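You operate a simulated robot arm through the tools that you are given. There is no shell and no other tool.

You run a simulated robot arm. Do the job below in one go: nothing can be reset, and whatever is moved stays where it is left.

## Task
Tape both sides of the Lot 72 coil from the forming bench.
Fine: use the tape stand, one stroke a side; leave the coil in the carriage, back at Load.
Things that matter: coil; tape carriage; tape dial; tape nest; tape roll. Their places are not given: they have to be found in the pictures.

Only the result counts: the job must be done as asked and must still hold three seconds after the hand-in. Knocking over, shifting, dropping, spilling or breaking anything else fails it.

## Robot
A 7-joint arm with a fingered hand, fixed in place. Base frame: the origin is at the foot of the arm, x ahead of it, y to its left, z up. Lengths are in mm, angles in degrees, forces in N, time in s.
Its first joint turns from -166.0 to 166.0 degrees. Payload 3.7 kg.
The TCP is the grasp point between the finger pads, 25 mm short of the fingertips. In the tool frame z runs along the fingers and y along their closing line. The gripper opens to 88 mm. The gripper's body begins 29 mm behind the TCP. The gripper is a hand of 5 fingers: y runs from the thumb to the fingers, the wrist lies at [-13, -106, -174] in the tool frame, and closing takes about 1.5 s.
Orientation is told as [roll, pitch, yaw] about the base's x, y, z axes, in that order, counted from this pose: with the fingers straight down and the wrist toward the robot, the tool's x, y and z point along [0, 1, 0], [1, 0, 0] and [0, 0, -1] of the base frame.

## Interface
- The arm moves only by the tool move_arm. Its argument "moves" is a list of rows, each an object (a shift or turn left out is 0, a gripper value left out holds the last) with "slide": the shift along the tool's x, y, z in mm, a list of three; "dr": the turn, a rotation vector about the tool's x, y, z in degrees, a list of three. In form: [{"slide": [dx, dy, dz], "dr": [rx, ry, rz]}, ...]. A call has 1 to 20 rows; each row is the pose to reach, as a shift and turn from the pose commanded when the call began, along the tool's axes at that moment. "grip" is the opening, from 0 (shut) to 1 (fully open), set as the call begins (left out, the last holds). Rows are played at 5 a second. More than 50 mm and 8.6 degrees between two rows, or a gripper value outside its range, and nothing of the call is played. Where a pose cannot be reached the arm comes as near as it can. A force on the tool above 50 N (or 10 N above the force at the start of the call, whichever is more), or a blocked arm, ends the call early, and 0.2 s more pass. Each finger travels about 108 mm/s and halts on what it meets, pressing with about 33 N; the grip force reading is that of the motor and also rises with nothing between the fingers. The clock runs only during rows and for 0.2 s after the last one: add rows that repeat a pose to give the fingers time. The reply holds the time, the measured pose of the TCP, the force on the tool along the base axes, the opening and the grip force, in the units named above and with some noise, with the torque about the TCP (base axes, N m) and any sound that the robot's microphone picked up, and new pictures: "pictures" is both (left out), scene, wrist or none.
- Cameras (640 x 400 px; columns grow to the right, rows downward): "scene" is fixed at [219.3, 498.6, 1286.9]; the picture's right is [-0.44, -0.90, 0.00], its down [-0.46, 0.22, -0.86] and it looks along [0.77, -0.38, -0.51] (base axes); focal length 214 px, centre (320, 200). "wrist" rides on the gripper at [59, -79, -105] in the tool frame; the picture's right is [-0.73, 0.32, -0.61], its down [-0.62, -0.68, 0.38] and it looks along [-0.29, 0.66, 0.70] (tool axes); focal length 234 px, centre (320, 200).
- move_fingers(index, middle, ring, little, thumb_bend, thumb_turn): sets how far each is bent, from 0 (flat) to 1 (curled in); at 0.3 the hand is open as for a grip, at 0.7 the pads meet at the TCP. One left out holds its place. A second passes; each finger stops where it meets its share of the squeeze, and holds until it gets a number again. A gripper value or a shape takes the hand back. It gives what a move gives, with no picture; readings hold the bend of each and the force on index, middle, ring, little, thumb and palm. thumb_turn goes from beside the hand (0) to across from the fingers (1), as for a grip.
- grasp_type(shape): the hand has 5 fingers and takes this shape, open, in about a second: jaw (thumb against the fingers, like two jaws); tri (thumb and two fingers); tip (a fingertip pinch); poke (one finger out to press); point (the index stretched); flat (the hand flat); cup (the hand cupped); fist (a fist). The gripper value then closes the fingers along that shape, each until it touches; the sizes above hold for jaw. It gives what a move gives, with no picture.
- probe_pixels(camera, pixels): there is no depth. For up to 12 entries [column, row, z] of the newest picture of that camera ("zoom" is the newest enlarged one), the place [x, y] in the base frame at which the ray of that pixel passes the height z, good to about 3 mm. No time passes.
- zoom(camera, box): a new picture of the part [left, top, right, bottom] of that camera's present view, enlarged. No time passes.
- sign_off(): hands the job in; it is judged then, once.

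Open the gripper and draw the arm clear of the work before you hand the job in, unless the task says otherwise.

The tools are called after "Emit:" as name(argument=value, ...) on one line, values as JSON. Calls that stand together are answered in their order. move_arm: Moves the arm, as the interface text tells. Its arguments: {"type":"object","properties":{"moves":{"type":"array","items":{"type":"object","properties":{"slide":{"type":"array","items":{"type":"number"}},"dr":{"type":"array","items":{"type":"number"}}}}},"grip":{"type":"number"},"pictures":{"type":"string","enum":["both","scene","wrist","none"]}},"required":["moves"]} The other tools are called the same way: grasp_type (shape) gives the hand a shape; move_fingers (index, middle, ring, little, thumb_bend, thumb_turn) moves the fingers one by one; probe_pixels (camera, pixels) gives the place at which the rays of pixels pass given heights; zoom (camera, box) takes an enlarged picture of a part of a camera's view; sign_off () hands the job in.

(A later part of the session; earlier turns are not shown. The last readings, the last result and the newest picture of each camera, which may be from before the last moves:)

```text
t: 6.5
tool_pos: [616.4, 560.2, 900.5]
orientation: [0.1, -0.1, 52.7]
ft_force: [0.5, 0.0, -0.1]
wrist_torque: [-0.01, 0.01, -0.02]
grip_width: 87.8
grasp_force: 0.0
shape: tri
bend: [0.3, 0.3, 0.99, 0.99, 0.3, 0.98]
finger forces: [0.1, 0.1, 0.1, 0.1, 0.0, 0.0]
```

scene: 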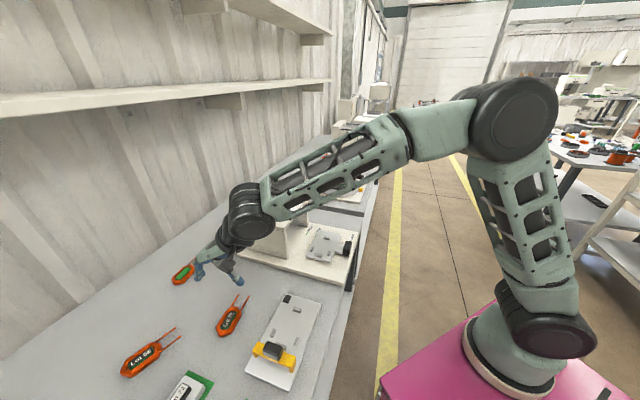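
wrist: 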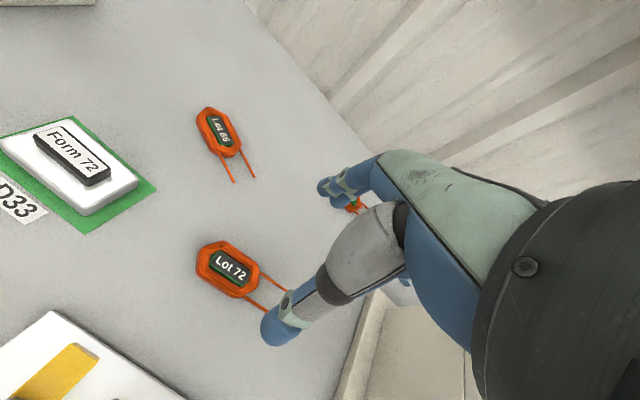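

The Lot 72 coil is at wrist (228,268) beneath the hand. I'll zoom in and probe its outline and the D33 card to fix the table height.

Emit:
zoom(camera="wrist", box=[180, 215, 310, 325])

Emit:
probe_pixels(camera="wrist", pixels=[[230, 267, 722], [42, 211, 715], [42, 211, 705], [42, 211, 725], [22, 172, 715], [157, 189, 715], [157, 189, 705]])

Emit:
zoom(camera="scene", box=[180, 380, 240, 400])

```text
3.64 times, centred on (245, 270) of wrist
```

zoom: 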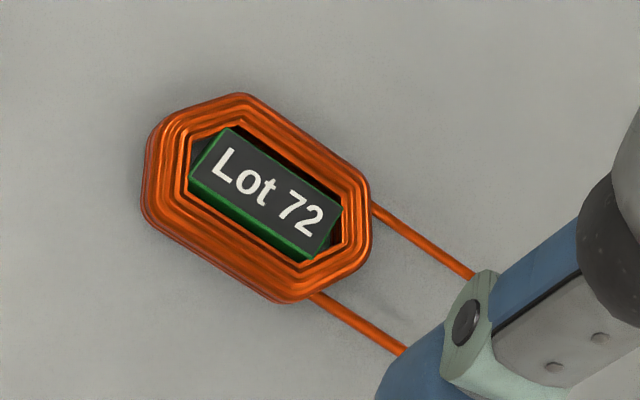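

```text
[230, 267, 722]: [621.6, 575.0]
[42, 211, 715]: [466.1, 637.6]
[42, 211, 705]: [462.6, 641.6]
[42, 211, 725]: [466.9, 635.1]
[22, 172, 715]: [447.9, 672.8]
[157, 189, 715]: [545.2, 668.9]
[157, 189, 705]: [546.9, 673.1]
```

```text
10.67 times, centred on (210, 390) of scene
```

zoom: 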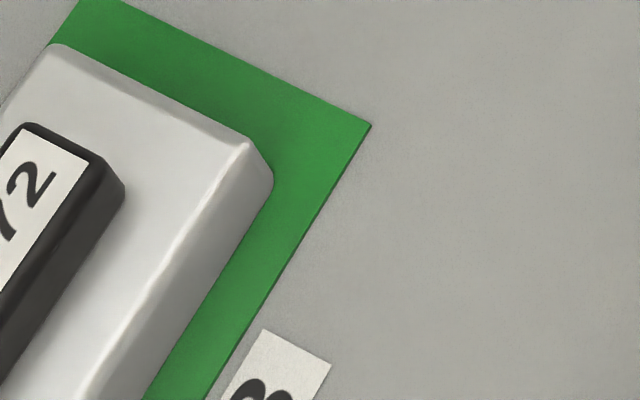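

I'll match the green plate's corner (wrist (85,234), scene zoom (371,127)) at several heights to get the table height.

Emit:
probe_pixels(camera="wrist", pixels=[[85, 234, 700], [85, 234, 710], [85, 234, 720], [85, 234, 730]])

Emit:
probe_pixels(camera="zoom", pixels=[[371, 127, 700], [371, 127, 710], [371, 127, 720], [371, 127, 730]])

Emit:
zoom(camera="wrist", box=[60, 210, 110, 260])

```text
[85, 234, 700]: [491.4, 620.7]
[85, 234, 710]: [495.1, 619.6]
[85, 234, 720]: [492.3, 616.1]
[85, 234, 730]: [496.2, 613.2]
```

```text
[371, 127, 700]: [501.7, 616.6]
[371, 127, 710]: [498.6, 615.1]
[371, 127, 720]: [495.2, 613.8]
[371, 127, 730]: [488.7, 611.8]
```

```text
8.00 times, centred on (85, 235) of wrist
```

zoom: 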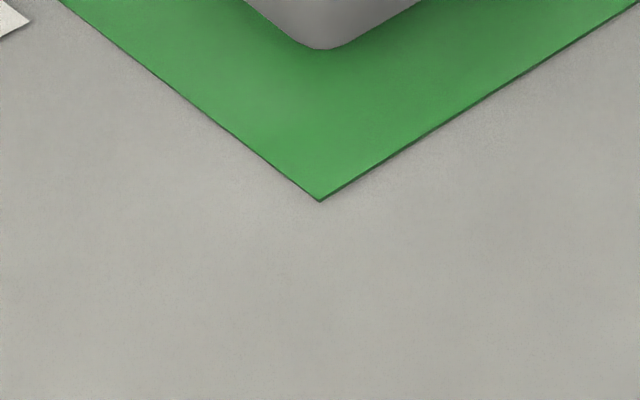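

Table height comes out near 718. I'll zoom on the hand to see where the tri fingers and thumb sit.

Emit:
zoom(camera="wrist", box=[240, 140, 440, 360])

Emit:
zoom(camera="scene", box=[170, 220, 290, 295])

```text
1.82 times, centred on (340, 250) of wrist
```

zoom: 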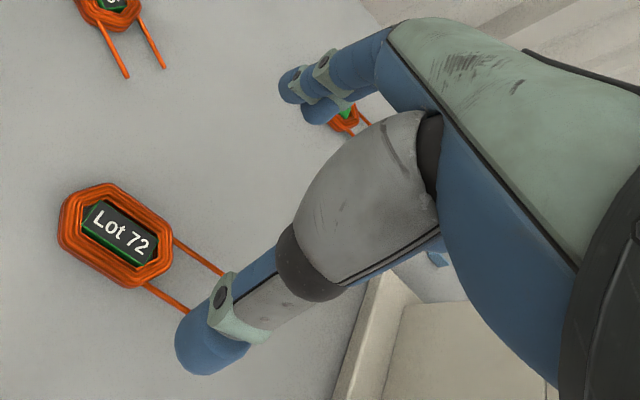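

```text
5.33 times, centred on (230, 258) of scene
```

zoom: 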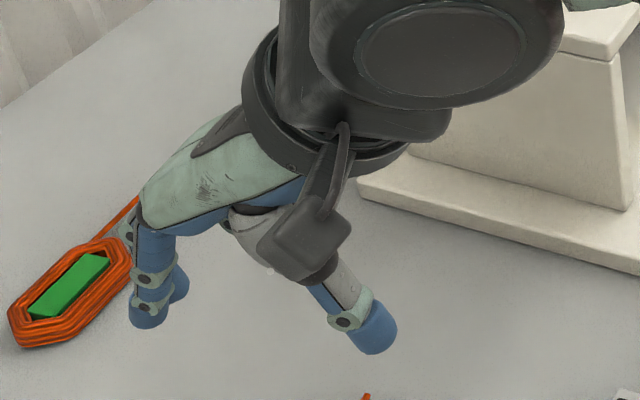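

Two fingers and the thumb are extended. I'll descend over the coil to TCP z≈765, centred a few mm toward the leads, and check the alignment.

Emit:
move_arm(moves=[{"slide": [-2.2, 12.4, 45]}, {"slide": [-2.2, 12.4, 90]}, {"slide": [-2.2, 12.4, 120]}, {"slide": [-2.2, 12.4, 135]}, {"slide": [-2.2, 12.4, 135]}])

```text
t: 7.7
tool_pos: [625.1, 569.7, 765.7]
orientation: [0.0, 0.0, 52.5]
ft_force: [0.3, 1.3, 0.0]
wrist_torque: [-0.02, 0.02, -0.01]
grip_width: 87.8
grasp_force: 0.0
shape: tri
bend: [0.3, 0.3, 0.99, 0.99, 0.3, 0.98]
finger forces: [0.0, 0.1, 0.0, 0.0, 0.0, 0.0]
```

scene: 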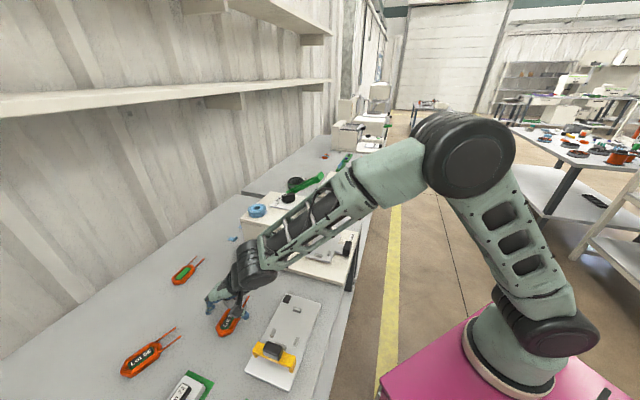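
wrist: 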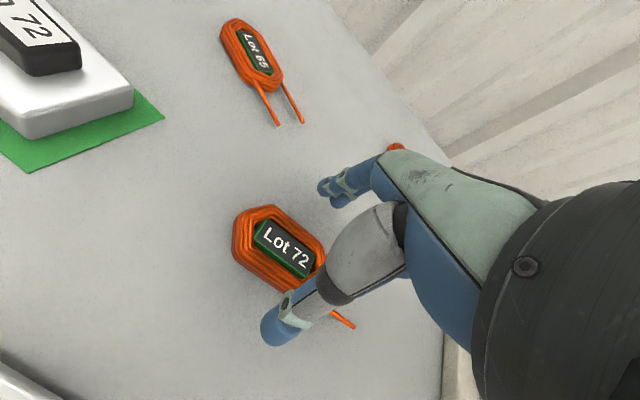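

Emit:
zoom(camera="scene", box=[190, 275, 270, 345])

Emit:
zoom(camera="wrist", box=[220, 160, 380, 360])

```text
5.71 times, centred on (230, 310) of scene
```

zoom: 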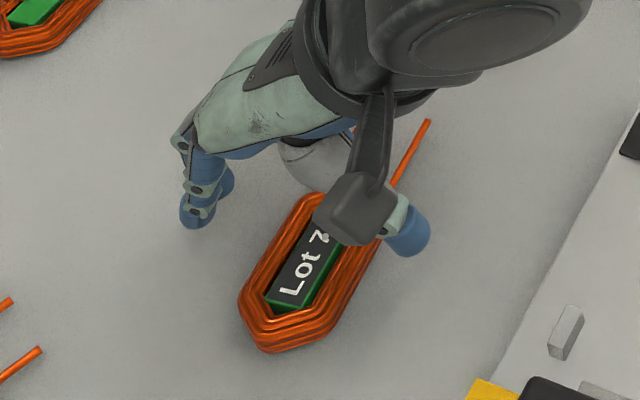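

```text
2.00 times, centred on (300, 260) of wrist
```

zoom: 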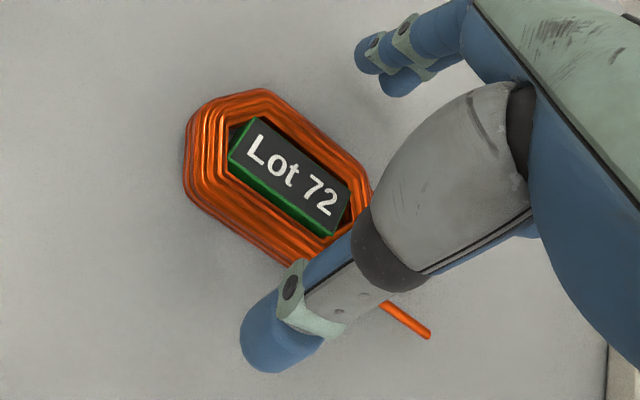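

The hand straddles the coil as planned (scene zoom: thumb (405,245), fingers (200,215), coil between). I'll lower to TCP z≈749 watching the force.

Emit:
move_arm(moves=[{"slide": [0, 0, 5]}, {"slide": [0, 0, 10]}, {"slide": [0, 0, 14]}, {"slide": [0, 0, 17]}, {"slide": [0, 0, 17]}])

Emit:
zoom(camera="scene", box=[190, 275, 270, 345])

```text
t: 8.9
tool_pos: [626.5, 569.0, 748.0]
orientation: [0.0, 0.1, 52.7]
ft_force: [0.6, -0.2, 0.3]
wrist_torque: [0.02, 0.01, 0.04]
grip_width: 87.9
grasp_force: 0.1
shape: tri
bend: [0.3, 0.3, 0.99, 0.99, 0.3, 0.98]
finger forces: [0.1, 0.1, 0.0, 0.0, 0.1, 0.0]
```

scene: 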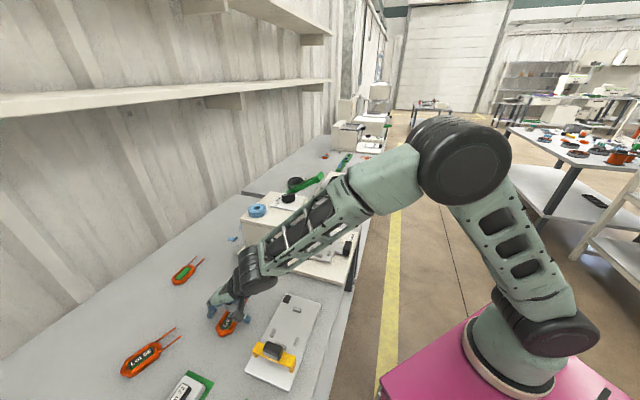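
wrist: 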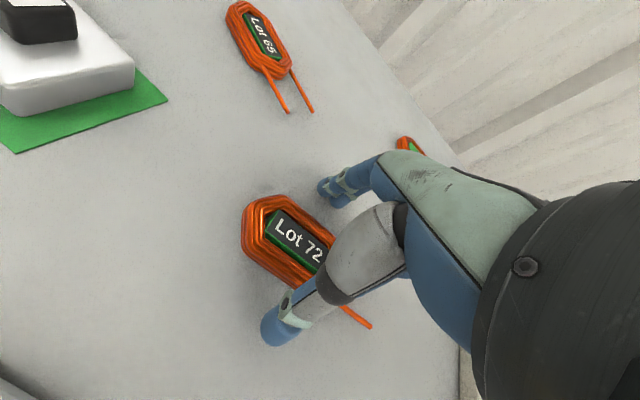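

```text
5.71 times, centred on (230, 310) of scene
```

zoom: 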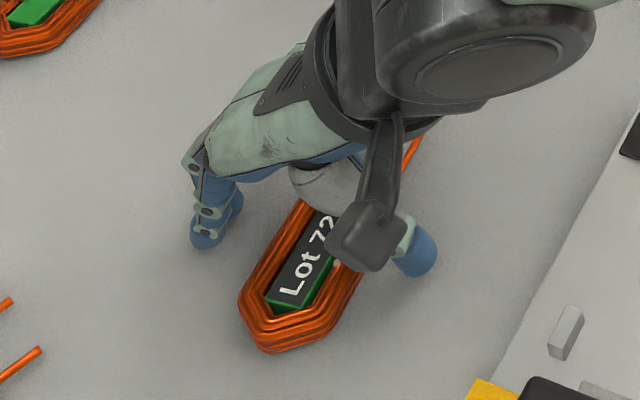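

The hand is down beside the coil without contact. I'll close the grip gently and hold the pose to let the fingers settle.

Emit:
move_arm(moves=[{"slide": [0, 0, 0]}, {"slide": [0, 0, 0]}, {"slide": [0, 0, 0]}, {"slide": [0, 0, 0]}, {"slide": [0, 0, 0]}, {"slide": [0, 0, 0]}, {"slide": [0, 0, 0]}, {"slide": [0, 0, 0]}], grip=0.4)

Emit:
zoom(camera="wrist", box=[220, 160, 380, 360])

Emit:
zoom(camera="scene", box=[190, 275, 270, 345])

```text
t: 10.7
tool_pos: [626.8, 567.8, 750.3]
orientation: [0.0, 0.0, 52.7]
ft_force: [0.1, 0.9, -0.1]
wrist_torque: [-0.01, -0.01, -0.01]
grip_width: 42.5
grasp_force: 33.1
shape: tri
bend: [0.74, 0.46, 1.0, 1.0, 0.7, 1.0]
finger forces: [14.8, 14.8, 0.0, 0.0, 29.9, 0.1]
```

scene: 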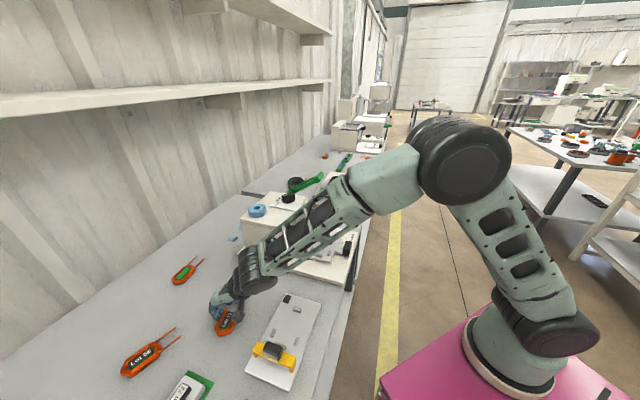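
wrist: 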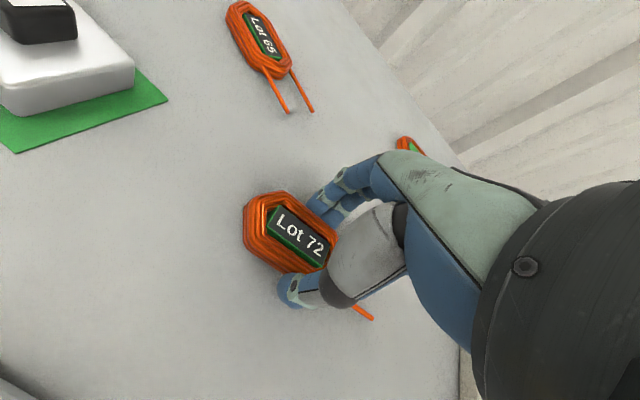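

```text
2.00 times, centred on (300, 260) of wrist
```

zoom: 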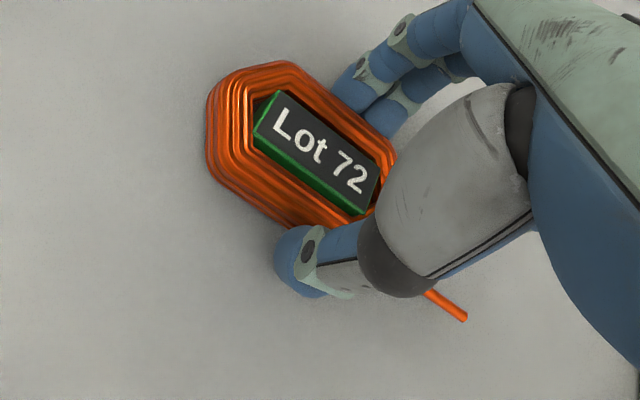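

```text
5.71 times, centred on (230, 310) of scene
```

zoom: 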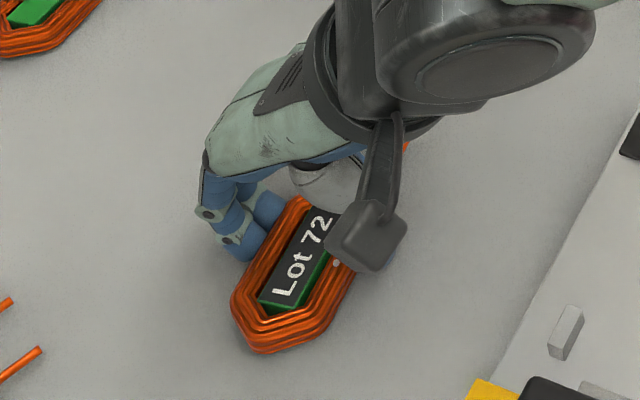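

Contact made but the index finger (bend 0.74) slid around the tapered end near the leads, so the grip is off-centre. I'll open, shift 11 mm away from the leads (tool +x) and close again.

Emit:
move_arm(moves=[{"slide": [0, 0, 0]}, {"slide": [0, 0, 0]}, {"slide": [0, 0, 0]}, {"slide": [0, 0, 0]}, {"slide": [0, 0, 0]}, {"slide": [4, 0, 0]}, {"slide": [8, 0, 1]}, {"slide": [11, 0, 2]}, {"slide": [11, 0, 2]}], grip=0.9)

Emit:
zoom(camera="scene", box=[190, 275, 270, 345])

```text
t: 12.7
tool_pos: [617.3, 575.0, 746.7]
orientation: [0.0, 0.0, 52.5]
ft_force: [0.0, 0.7, -0.6]
wrist_torque: [-0.01, -0.01, -0.03]
grip_width: 79.3
grasp_force: 0.0
shape: tri
bend: [0.29, 0.32, 0.99, 0.99, 0.34, 0.98]
finger forces: [0.0, 0.0, 0.1, 0.0, 0.1, 0.0]
```

scene: 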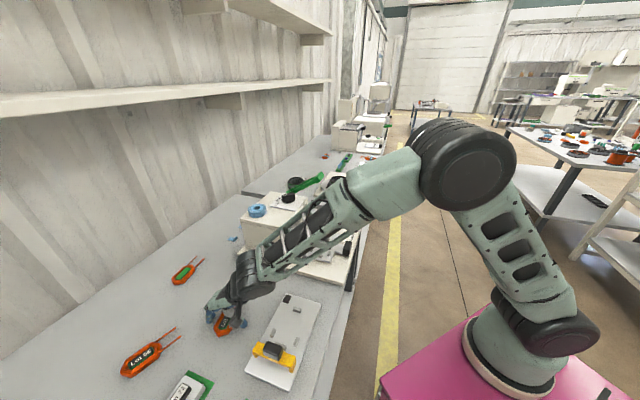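
wrist: 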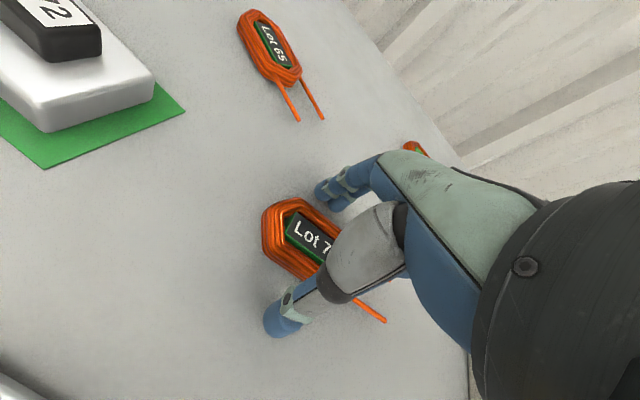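

```text
5.71 times, centred on (230, 310) of scene
```

zoom: 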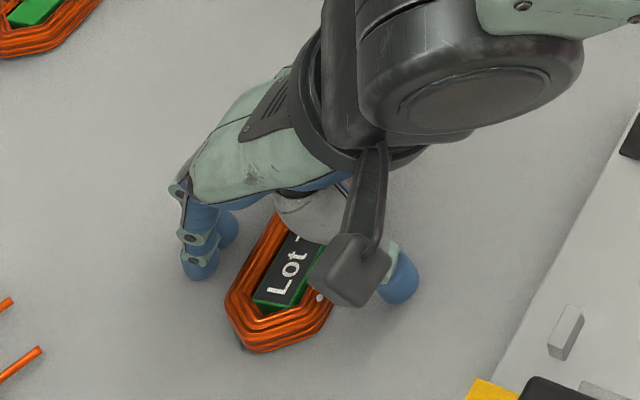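

Now shifted; closing again.

Emit:
move_arm(moves=[{"slide": [0, 0, 0]}, {"slide": [0, 0, 0]}, {"slide": [0, 0, 0]}, {"slide": [0, 0, 0]}, {"slide": [0, 0, 0]}, {"slide": [0, 0, 0]}, {"slide": [0, 0, 0]}], grip=0.4)

Emit:
zoom(camera="scene", box=[190, 275, 270, 345])

Emit:
zoom(camera="wrist", box=[220, 160, 380, 360])

```text
t: 14.3
tool_pos: [617.9, 576.1, 748.2]
orientation: [-0.1, 0.0, 52.6]
ft_force: [0.7, -0.2, -0.9]
wrist_torque: [-0.02, -0.02, 0.03]
grip_width: 43.2
grasp_force: 33.1
shape: tri
bend: [0.74, 0.46, 1.0, 1.0, 0.69, 1.0]
finger forces: [14.9, 15.1, 0.0, 0.1, 29.9, 0.0]
```

scene: 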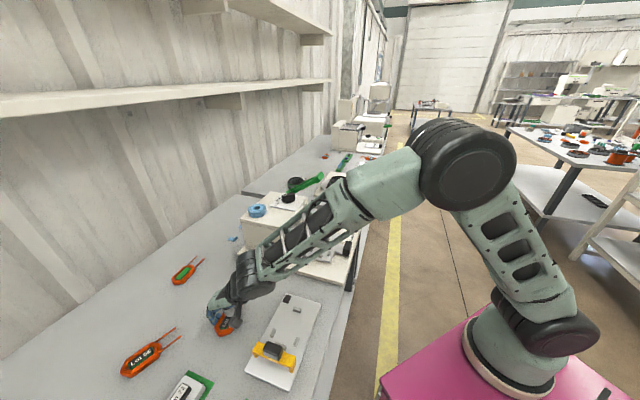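
wrist: 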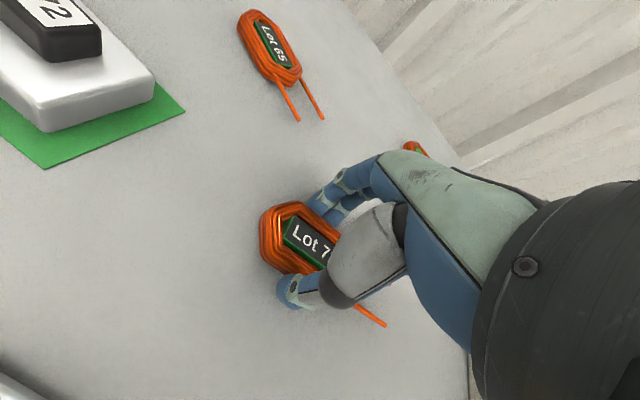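

```text
5.71 times, centred on (230, 310) of scene
```

zoom: 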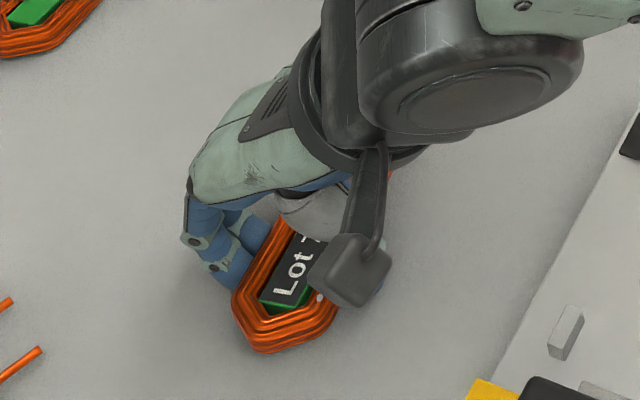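

```text
2.00 times, centred on (300, 260) of wrist
```

zoom: 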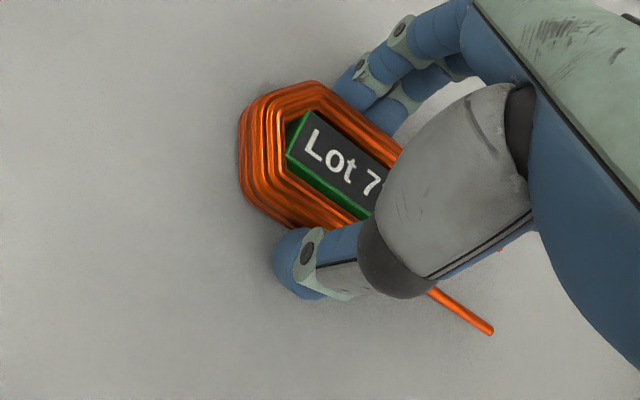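

The finger bends are the same as before (index 0.74, middle 0.46) with balanced forces ~15 N each against the thumb's 30 N. I'll test-lift 25 mm and look.

Emit:
move_arm(moves=[{"slide": [0, 0, -5]}, {"slide": [0, 0, -10]}, {"slide": [0, 0, -18]}, {"slide": [0, 0, -26]}, {"slide": [0, 0, -26]}])

Emit:
zoom(camera="scene", box=[190, 275, 270, 345])

Emit:
zoom(camera="wrist", box=[220, 160, 380, 360])

```text
t: 15.5
tool_pos: [616.3, 575.4, 772.7]
orientation: [0.0, 0.0, 52.7]
ft_force: [0.1, -0.4, -1.6]
wrist_torque: [0.01, 0.05, 0.03]
grip_width: 43.2
grasp_force: 32.9
shape: tri
bend: [0.74, 0.46, 1.0, 1.0, 0.69, 1.0]
finger forces: [14.9, 15.1, 0.0, 0.1, 30.0, 0.0]
```

scene: 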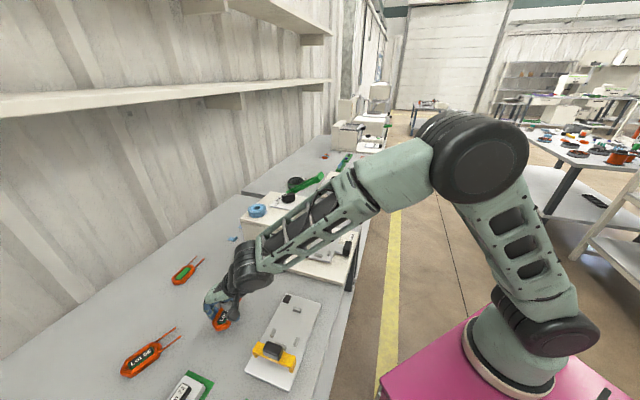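
wrist: 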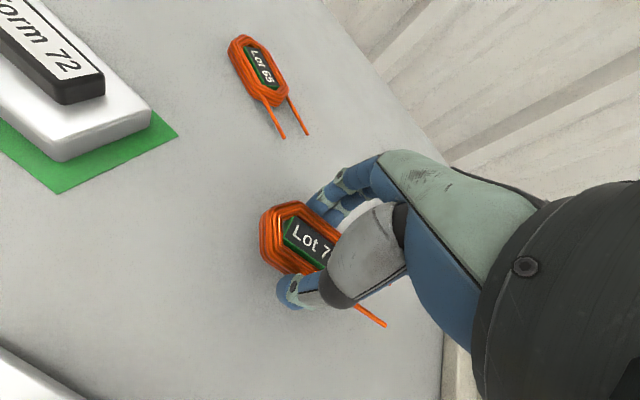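

```text
5.71 times, centred on (230, 310) of scene
```

zoom: 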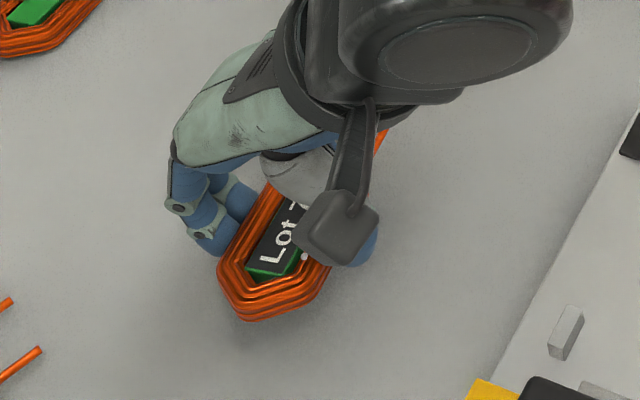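

```text
2.00 times, centred on (300, 260) of wrist
```

zoom: 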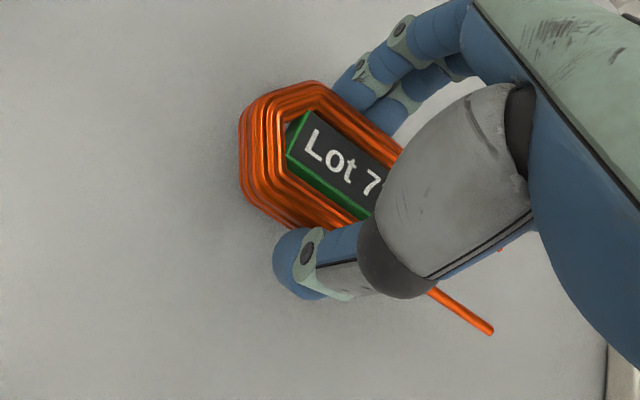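

The coil lifts rigidly with the hand. To keep the fingers clear of the nest's side blocks (left half of the nest), I'll set it back down, re-grip about 8 mm nearer the leads, and lift again.

Emit:
move_arm(moves=[{"slide": [0, 0, 8]}, {"slide": [0, 0, 16]}, {"slide": [0, 0, 21]}, {"slide": [0, 0, 25]}, {"slide": [0, 0, 25]}], pictures="none")

Emit:
move_arm(moves=[{"slide": [0, 0, 0]}, {"slide": [0, 0, 0]}, {"slide": [0, 0, 0]}, {"slide": [0, 0, 0]}, {"slide": [-4, 0, 0]}, {"slide": [-8, 0, 0]}, {"slide": [-8, 0, 0]}], grip=0.8, pictures="none")

Emit:
move_arm(moves=[{"slide": [0, 0, 0]}, {"slide": [0, 0, 0]}, {"slide": [0, 0, 0]}, {"slide": [0, 0, 0]}, {"slide": [0, 0, 0]}, {"slide": [0, 0, 0]}, {"slide": [0, 0, 0]}], grip=0.4)

Emit:
zoom(camera="wrist", box=[220, 160, 380, 360])

Emit:
zoom(camera="scene", box=[190, 275, 270, 345])

```text
t: 16.7
tool_pos: [616.7, 575.0, 748.4]
orientation: [0.0, -0.1, 52.7]
ft_force: [0.0, 0.2, -2.1]
wrist_torque: [0.0, 0.02, -0.02]
grip_width: 43.0
grasp_force: 33.3
shape: tri
bend: [0.74, 0.46, 1.0, 1.0, 0.69, 1.0]
finger forces: [14.8, 15.1, 0.1, 0.0, 30.0, 0.0]
```

```text
t: 18.3
tool_pos: [623.0, 570.4, 746.9]
orientation: [0.0, 0.0, 52.6]
ft_force: [0.2, -0.3, 0.1]
wrist_torque: [0.01, 0.04, 0.01]
grip_width: 70.2
grasp_force: 0.1
shape: tri
bend: [0.27, 0.34, 0.99, 0.99, 0.49, 0.99]
finger forces: [0.0, 0.1, 0.0, 0.0, 0.0, 0.0]
```

```text
t: 19.9
tool_pos: [623.2, 571.0, 748.4]
orientation: [0.1, 0.0, 52.5]
ft_force: [-0.8, -0.4, -0.6]
wrist_torque: [0.02, 0.02, 0.0]
grip_width: 42.6
grasp_force: 33.1
shape: tri
bend: [0.74, 0.46, 1.0, 1.0, 0.69, 1.0]
finger forces: [14.9, 15.1, 0.0, 0.0, 30.0, 0.1]
```

scene: 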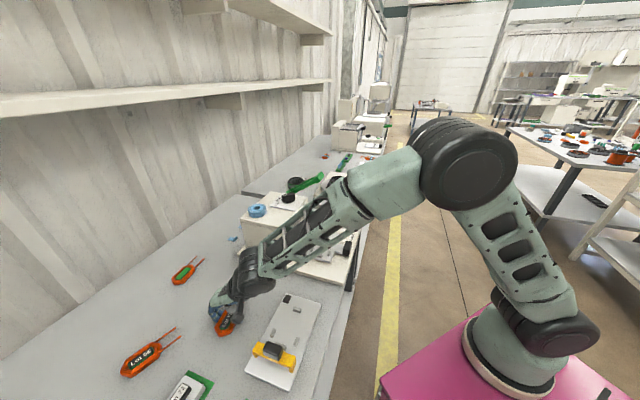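
wrist: 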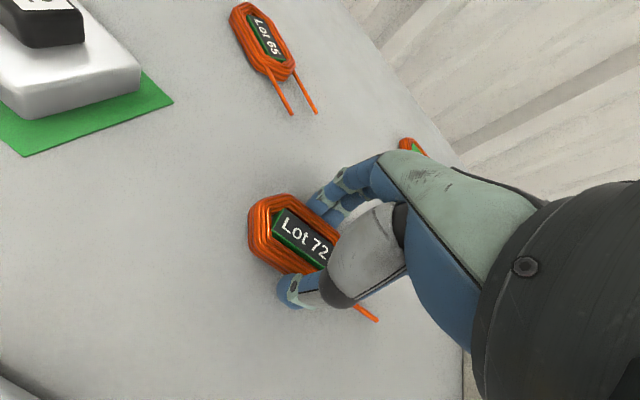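

```text
2.00 times, centred on (300, 260) of wrist
```

zoom: 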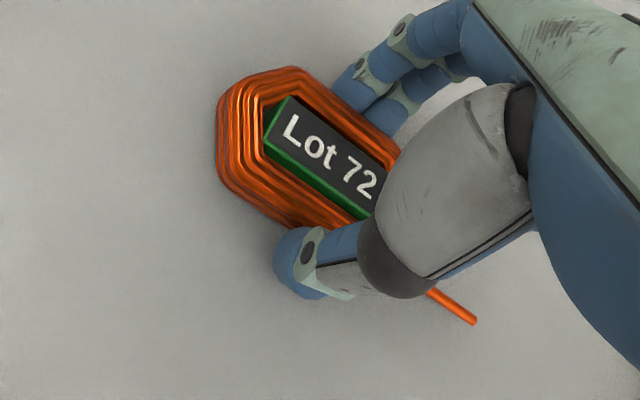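

```text
5.71 times, centred on (230, 310) of scene
```

zoom: 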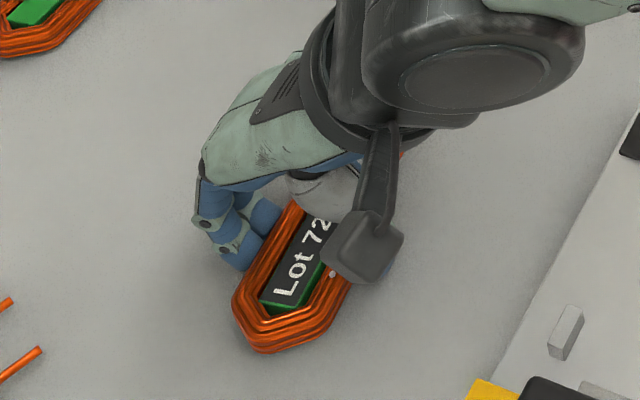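

The grip is good: fingers both sit on the flat side, with the coil centre about 8 mm from the TCP on the -lead side and ~4° off. I'll lift to a safe height and carry it over toward the nest, turning to yaw ≈41° so the coil's axis lines up with the nest at -45°.

Emit:
move_arm(moves=[{"slide": [0, 0, -20]}, {"slide": [0, 0, -60]}, {"slide": [0, 0, -105]}, {"slide": [0, 0, -150]}, {"slide": [0, 0, -195]}, {"slide": [-10, -7, -230]}, {"slide": [-35, -24, -240], "dr": [0, 0, 1]}, {"slide": [-65, -45, -240], "dr": [0, 0, 2]}, {"slide": [-95, -66, -240], "dr": [0, 0, 3.5]}, {"slide": [-125, -87, -240], "dr": [0, 0, 5]}, {"slide": [-155, -107, -240], "dr": [0, 0, 6]}, {"slide": [-185, -128, -240], "dr": [0, 0, 7.5]}, {"slide": [-215, -149, -240], "dr": [0, 0, 9]}, {"slide": [-245, -170, -240], "dr": [0, 0, 10]}, {"slide": [-270, -187, -240], "dr": [0, 0, 11]}, {"slide": [-288, -200, -240], "dr": [0, 0, 11.7]}, {"slide": [-295, -204.5, -230], "dr": [0, 0, 11.7]}, {"slide": [-295, -204.5, -200], "dr": [0, 0, 11.7]}, {"slide": [-295, -204.5, -165], "dr": [0, 0, 11.7]}, {"slide": [-295, -204.5, -165], "dr": [0, 0, 11.7]}])

```text
t: 24.1
tool_pos: [733.0, 227.7, 913.1]
orientation: [0.0, 0.1, 40.9]
ft_force: [-0.2, 0.6, -1.9]
wrist_torque: [-0.05, 0.02, -0.01]
grip_width: 42.6
grasp_force: 33.2
shape: tri
bend: [0.74, 0.46, 1.0, 1.0, 0.69, 1.0]
finger forces: [15.0, 15.0, 0.0, 0.0, 30.0, 0.0]
```

scene: 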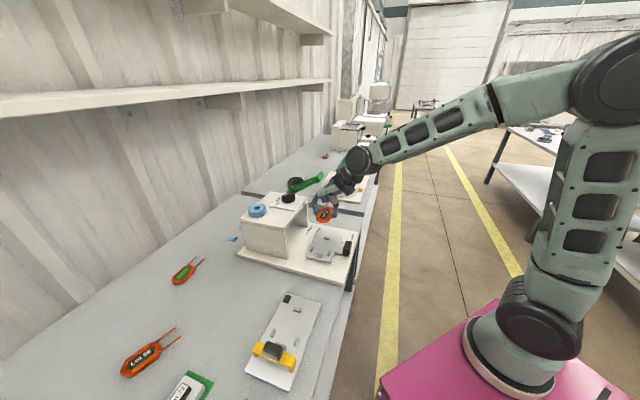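
wrist: 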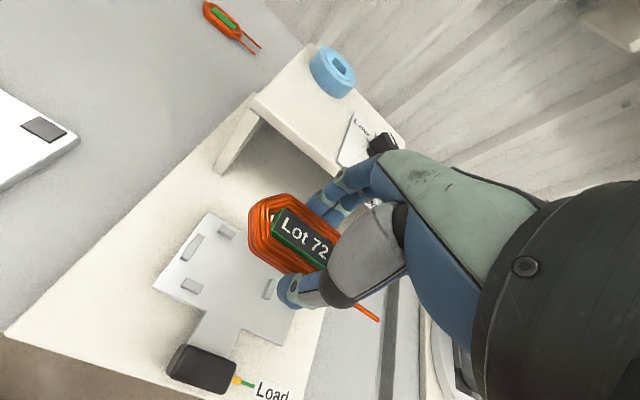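

The coil is held over the stand; nest blocks are visible at wrist (192,247), (192,285), (229,231), (268,289). I'll zoom on the carriage for accurate block corners.

Emit:
zoom(camera="wrist", box=[145, 200, 305, 300])

Emit:
zoom(camera="wrist", box=[240, 180, 400, 330])

Emit:
zoom(camera="scene", box=[290, 180, 370, 270])

```text
4.00 times, centred on (225, 250) of wrist
```

zoom: 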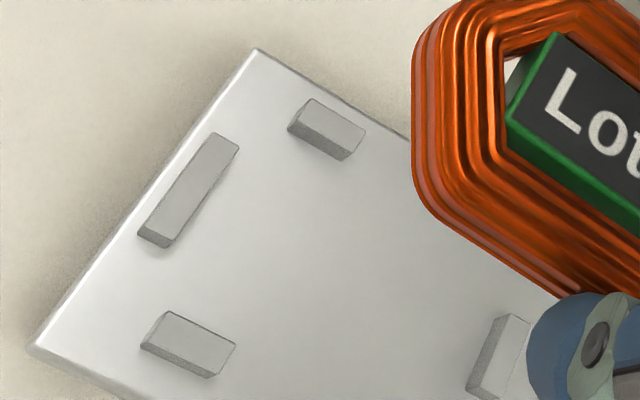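

```text
2.67 times, centred on (320, 255) of wrist
```

zoom: 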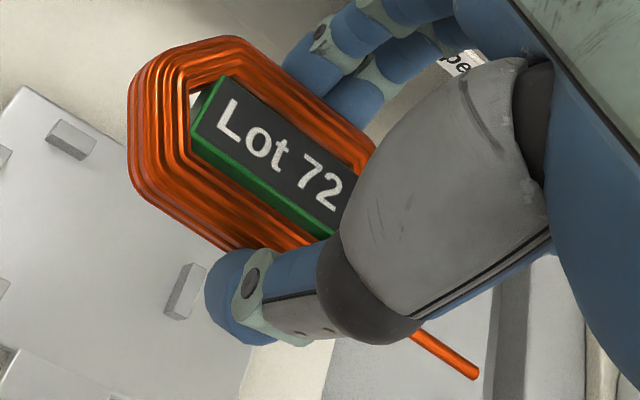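

```text
4.44 times, centred on (330, 225) of scene
```

zoom: 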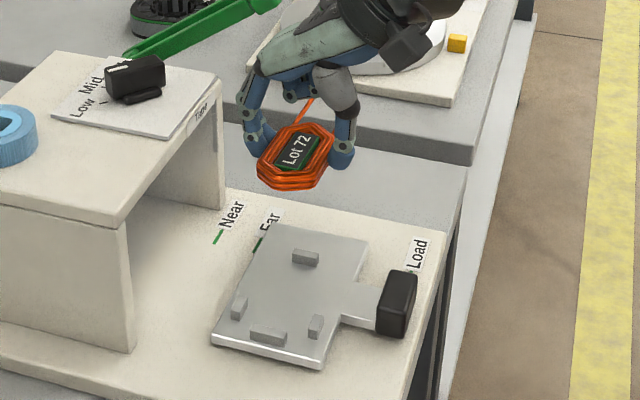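

From the wrist view, the nest centre lies about (+3,+4.4) mm (tool x,y) from the coil centre and the angles agree within ~1-2°. I'll apply that shift with +1° yaw and lower to TCP z≈802 to check again.

Emit:
move_arm(moves=[{"slide": [3, 4.4, 0], "dr": [0, 0, -1]}, {"slide": [3, 4.4, 30], "dr": [0, 0, -1]}, {"slide": [3, 4.4, 60], "dr": [0, 0, -1]}, {"slide": [3, 4.4, 90], "dr": [0, 0, -1]}, {"slide": [3, 4.4, 111], "dr": [0, 0, -1]}, {"slide": [3, 4.4, 111], "dr": [0, 0, -1]}])

Emit:
zoom(camera="wrist", box=[190, 180, 350, 330])

Emit:
zoom(camera="scene", box=[300, 205, 370, 265])

```text
t: 25.5
tool_pos: [735.8, 234.3, 801.3]
orientation: [0.0, 0.0, 41.9]
ft_force: [1.0, -1.1, -1.4]
wrist_torque: [0.0, -0.04, -0.01]
grip_width: 42.6
grasp_force: 33.3
shape: tri
bend: [0.74, 0.46, 1.0, 1.0, 0.69, 1.0]
finger forces: [14.9, 15.0, 0.0, 0.1, 30.0, 0.1]
```

scene: 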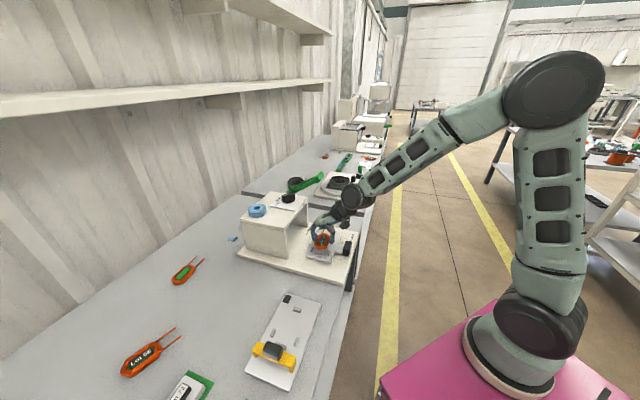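
wrist: 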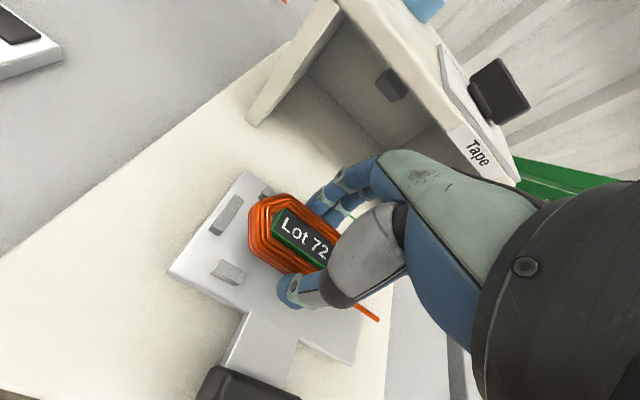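

```text
2.67 times, centred on (270, 255) of wrist
```

zoom: 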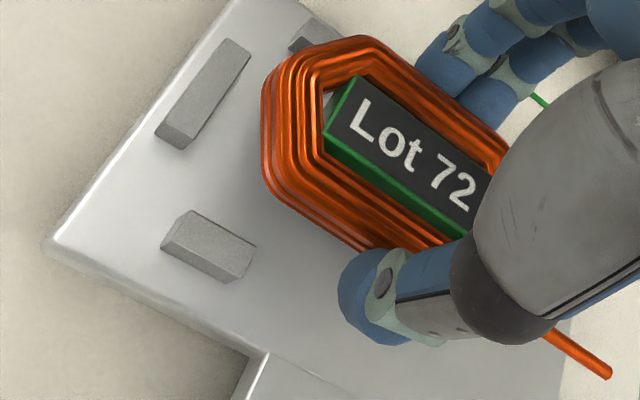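

```text
6.67 times, centred on (335, 235) of scene
```

zoom: 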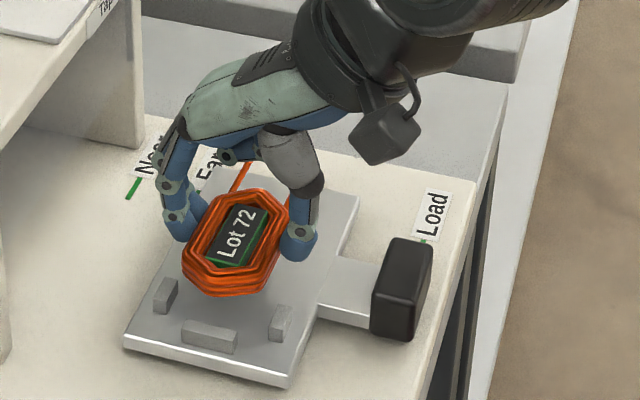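

The coil hovers ~15-20 mm above the nest; by this closer view the nest centre is about (+2,-1.5) mm in tool x,y from the coil's. I'll apply that and lower to 795 for another look.

Emit:
move_arm(moves=[{"slide": [2, -1.5, 0]}, {"slide": [2, -1.5, 3]}, {"slide": [2, -1.5, 6]}, {"slide": [2, -1.5, 6]}])

Emit:
zoom(camera="wrist", box=[200, 170, 330, 290])

Emit:
zoom(camera="scene", box=[305, 220, 355, 260])

```text
t: 26.5
tool_pos: [733.1, 232.8, 796.2]
orientation: [0.0, 0.0, 41.9]
ft_force: [-0.3, -0.6, -1.9]
wrist_torque: [0.0, 0.02, -0.01]
grip_width: 42.5
grasp_force: 32.9
shape: tri
bend: [0.74, 0.46, 1.0, 1.0, 0.69, 1.0]
finger forces: [15.0, 15.0, 0.0, 0.0, 29.9, 0.1]
```

scene: 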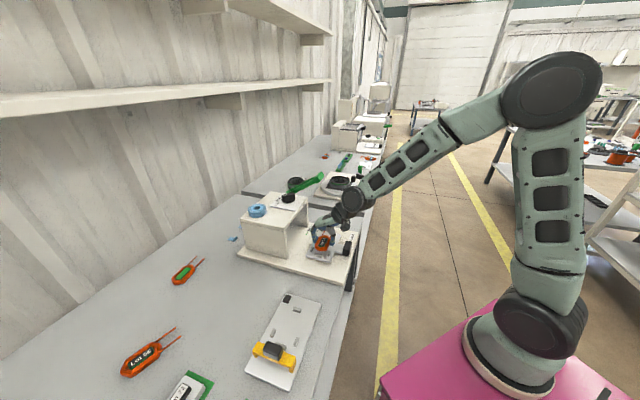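
wrist: 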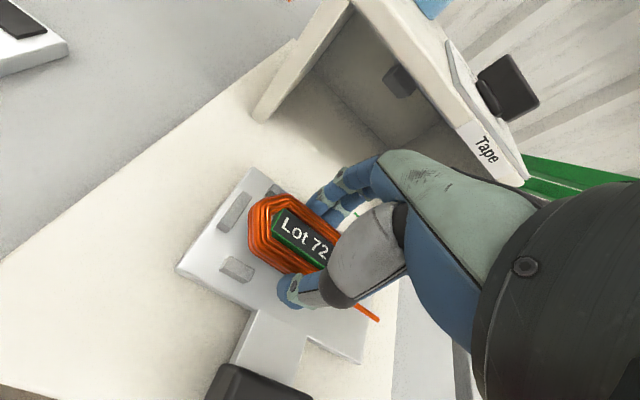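

```text
3.33 times, centred on (265, 230) of wrist
```

zoom: 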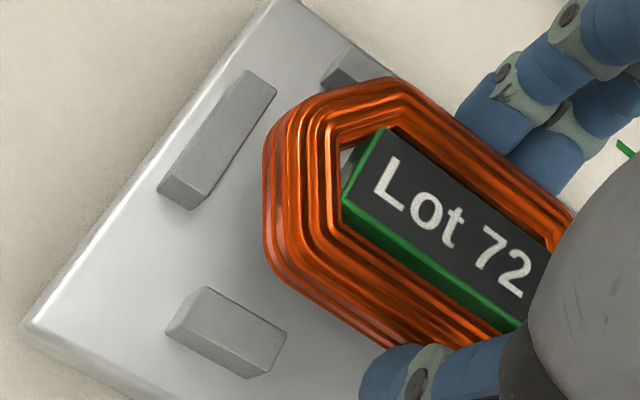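

```text
10.00 times, centred on (330, 240) of scene
```

zoom: 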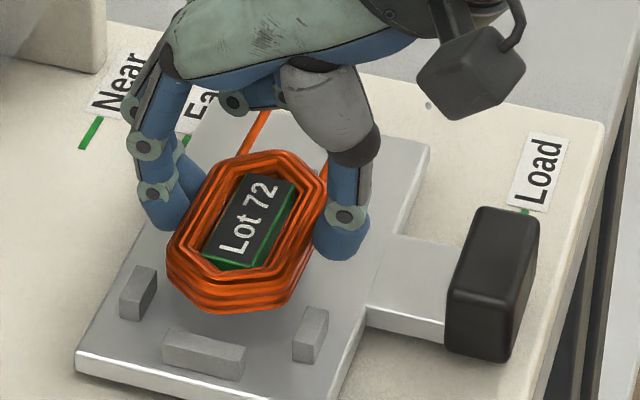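

The alignment now looks good (gaps roughly 2–4 mm on each side by my estimate). I'll nudge 1 mm in -x and lower 12 mm in small steps, watching the force.

Emit:
move_arm(moves=[{"slide": [-1, 0, 2]}, {"slide": [-1, 0, 4]}, {"slide": [-1, 0, 6]}, {"slide": [-1, 0, 8]}, {"slide": [-1, 0, 10]}, {"slide": [-1, 0, 12]}, {"slide": [-1, 0, 12]}])

Emit:
zoom(camera="wrist", box=[200, 170, 330, 290])

Emit:
zoom(camera="scene", box=[305, 220, 355, 260])

```text
t: 28.1
tool_pos: [732.4, 233.9, 784.9]
orientation: [0.0, 0.1, 42.0]
ft_force: [2.5, -1.3, 2.2]
wrist_torque: [0.02, -0.01, -0.03]
grip_width: 42.3
grasp_force: 32.3
shape: tri
bend: [0.74, 0.46, 1.0, 1.0, 0.7, 1.0]
finger forces: [15.7, 15.8, 0.0, 0.0, 30.5, 0.2]
```

scene: 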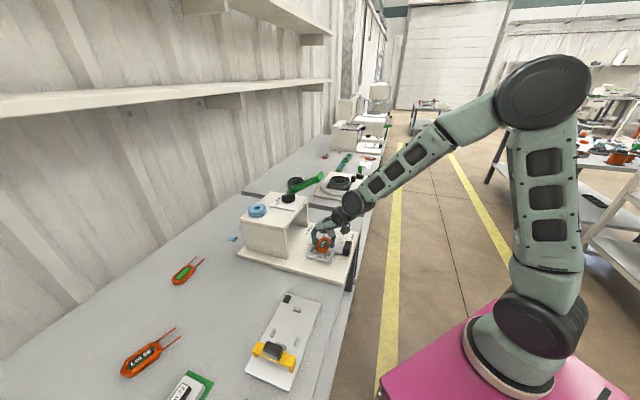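
wrist: 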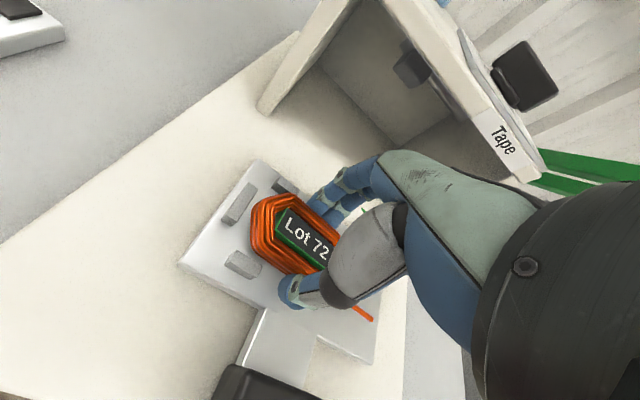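

```text
3.33 times, centred on (265, 230) of wrist
```

zoom: 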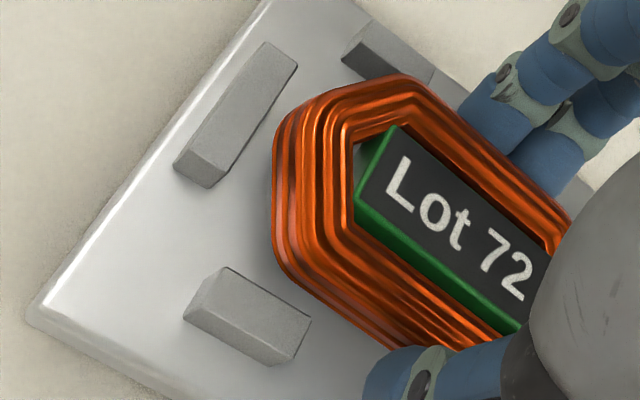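

```text
10.00 times, centred on (330, 240) of scene
```

zoom: 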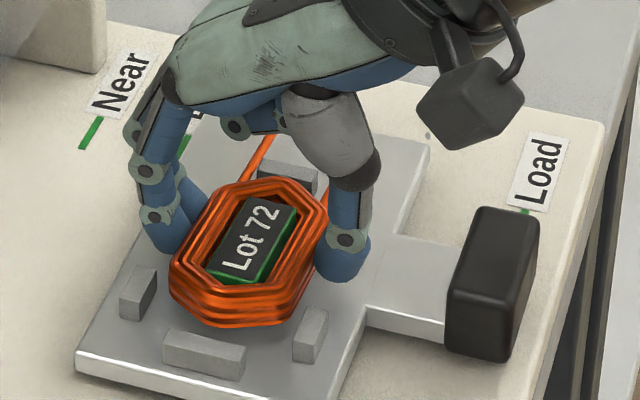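

The force rose by ~4 N and the coil slid slightly up in the grip, so it is touching down; gaps to the blocks still look like 2–3 mm all round. I'll release here gently and inspect.

Emit:
move_arm(moves=[{"slide": [0, 0, 0]}, {"slide": [0, 0, 0]}, {"slide": [0, 0, 0]}, {"slide": [0, 0, 0]}, {"slide": [0, 0, 0]}], grip=0.75)

Emit:
zoom(camera="wrist", box=[200, 170, 330, 290])

Emit:
zoom(camera="scene", box=[305, 220, 355, 260])

```text
t: 29.3
tool_pos: [733.1, 233.0, 784.1]
orientation: [0.0, 0.0, 41.8]
ft_force: [0.2, -0.3, -0.7]
wrist_torque: [0.01, 0.02, 0.03]
grip_width: 65.5
grasp_force: 0.1
shape: tri
bend: [0.27, 0.36, 0.99, 0.99, 0.54, 0.99]
finger forces: [0.0, 0.0, 0.0, 0.0, 0.0, 0.1]
```

scene: 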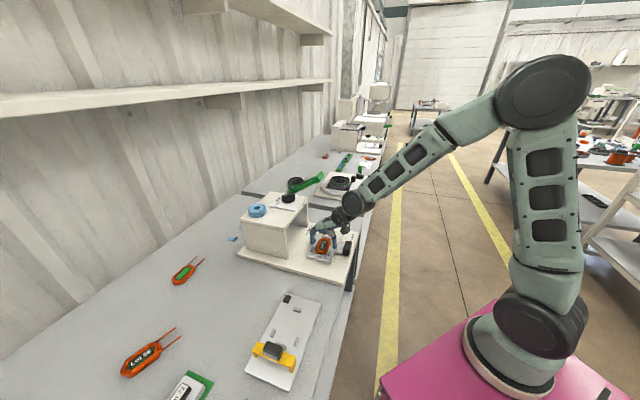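
wrist: 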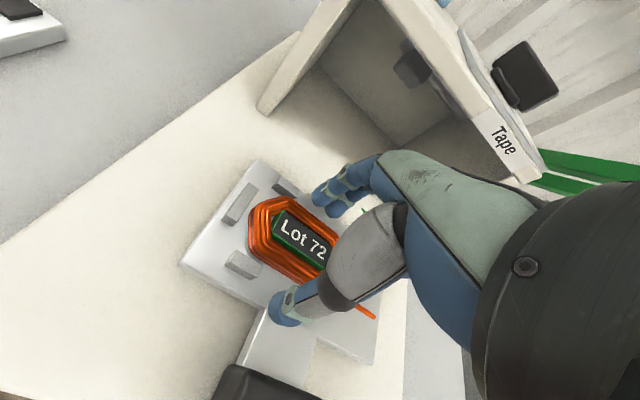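

```text
3.33 times, centred on (265, 230) of wrist
```

zoom: 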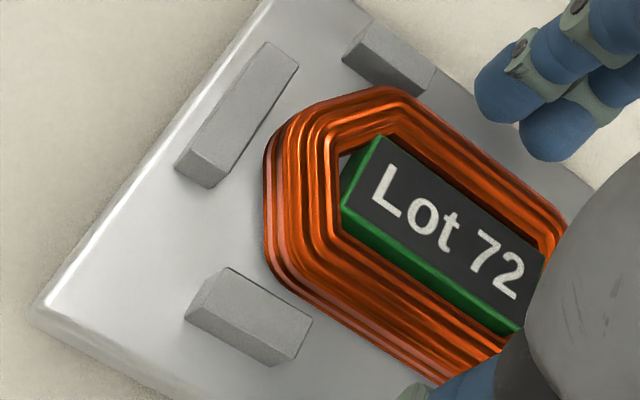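

```text
10.00 times, centred on (330, 240) of scene
```

zoom: 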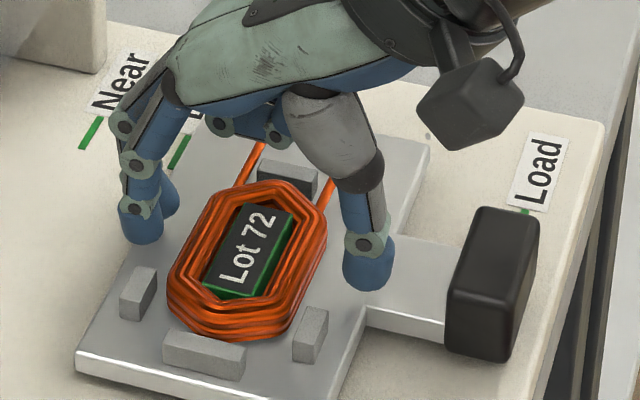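

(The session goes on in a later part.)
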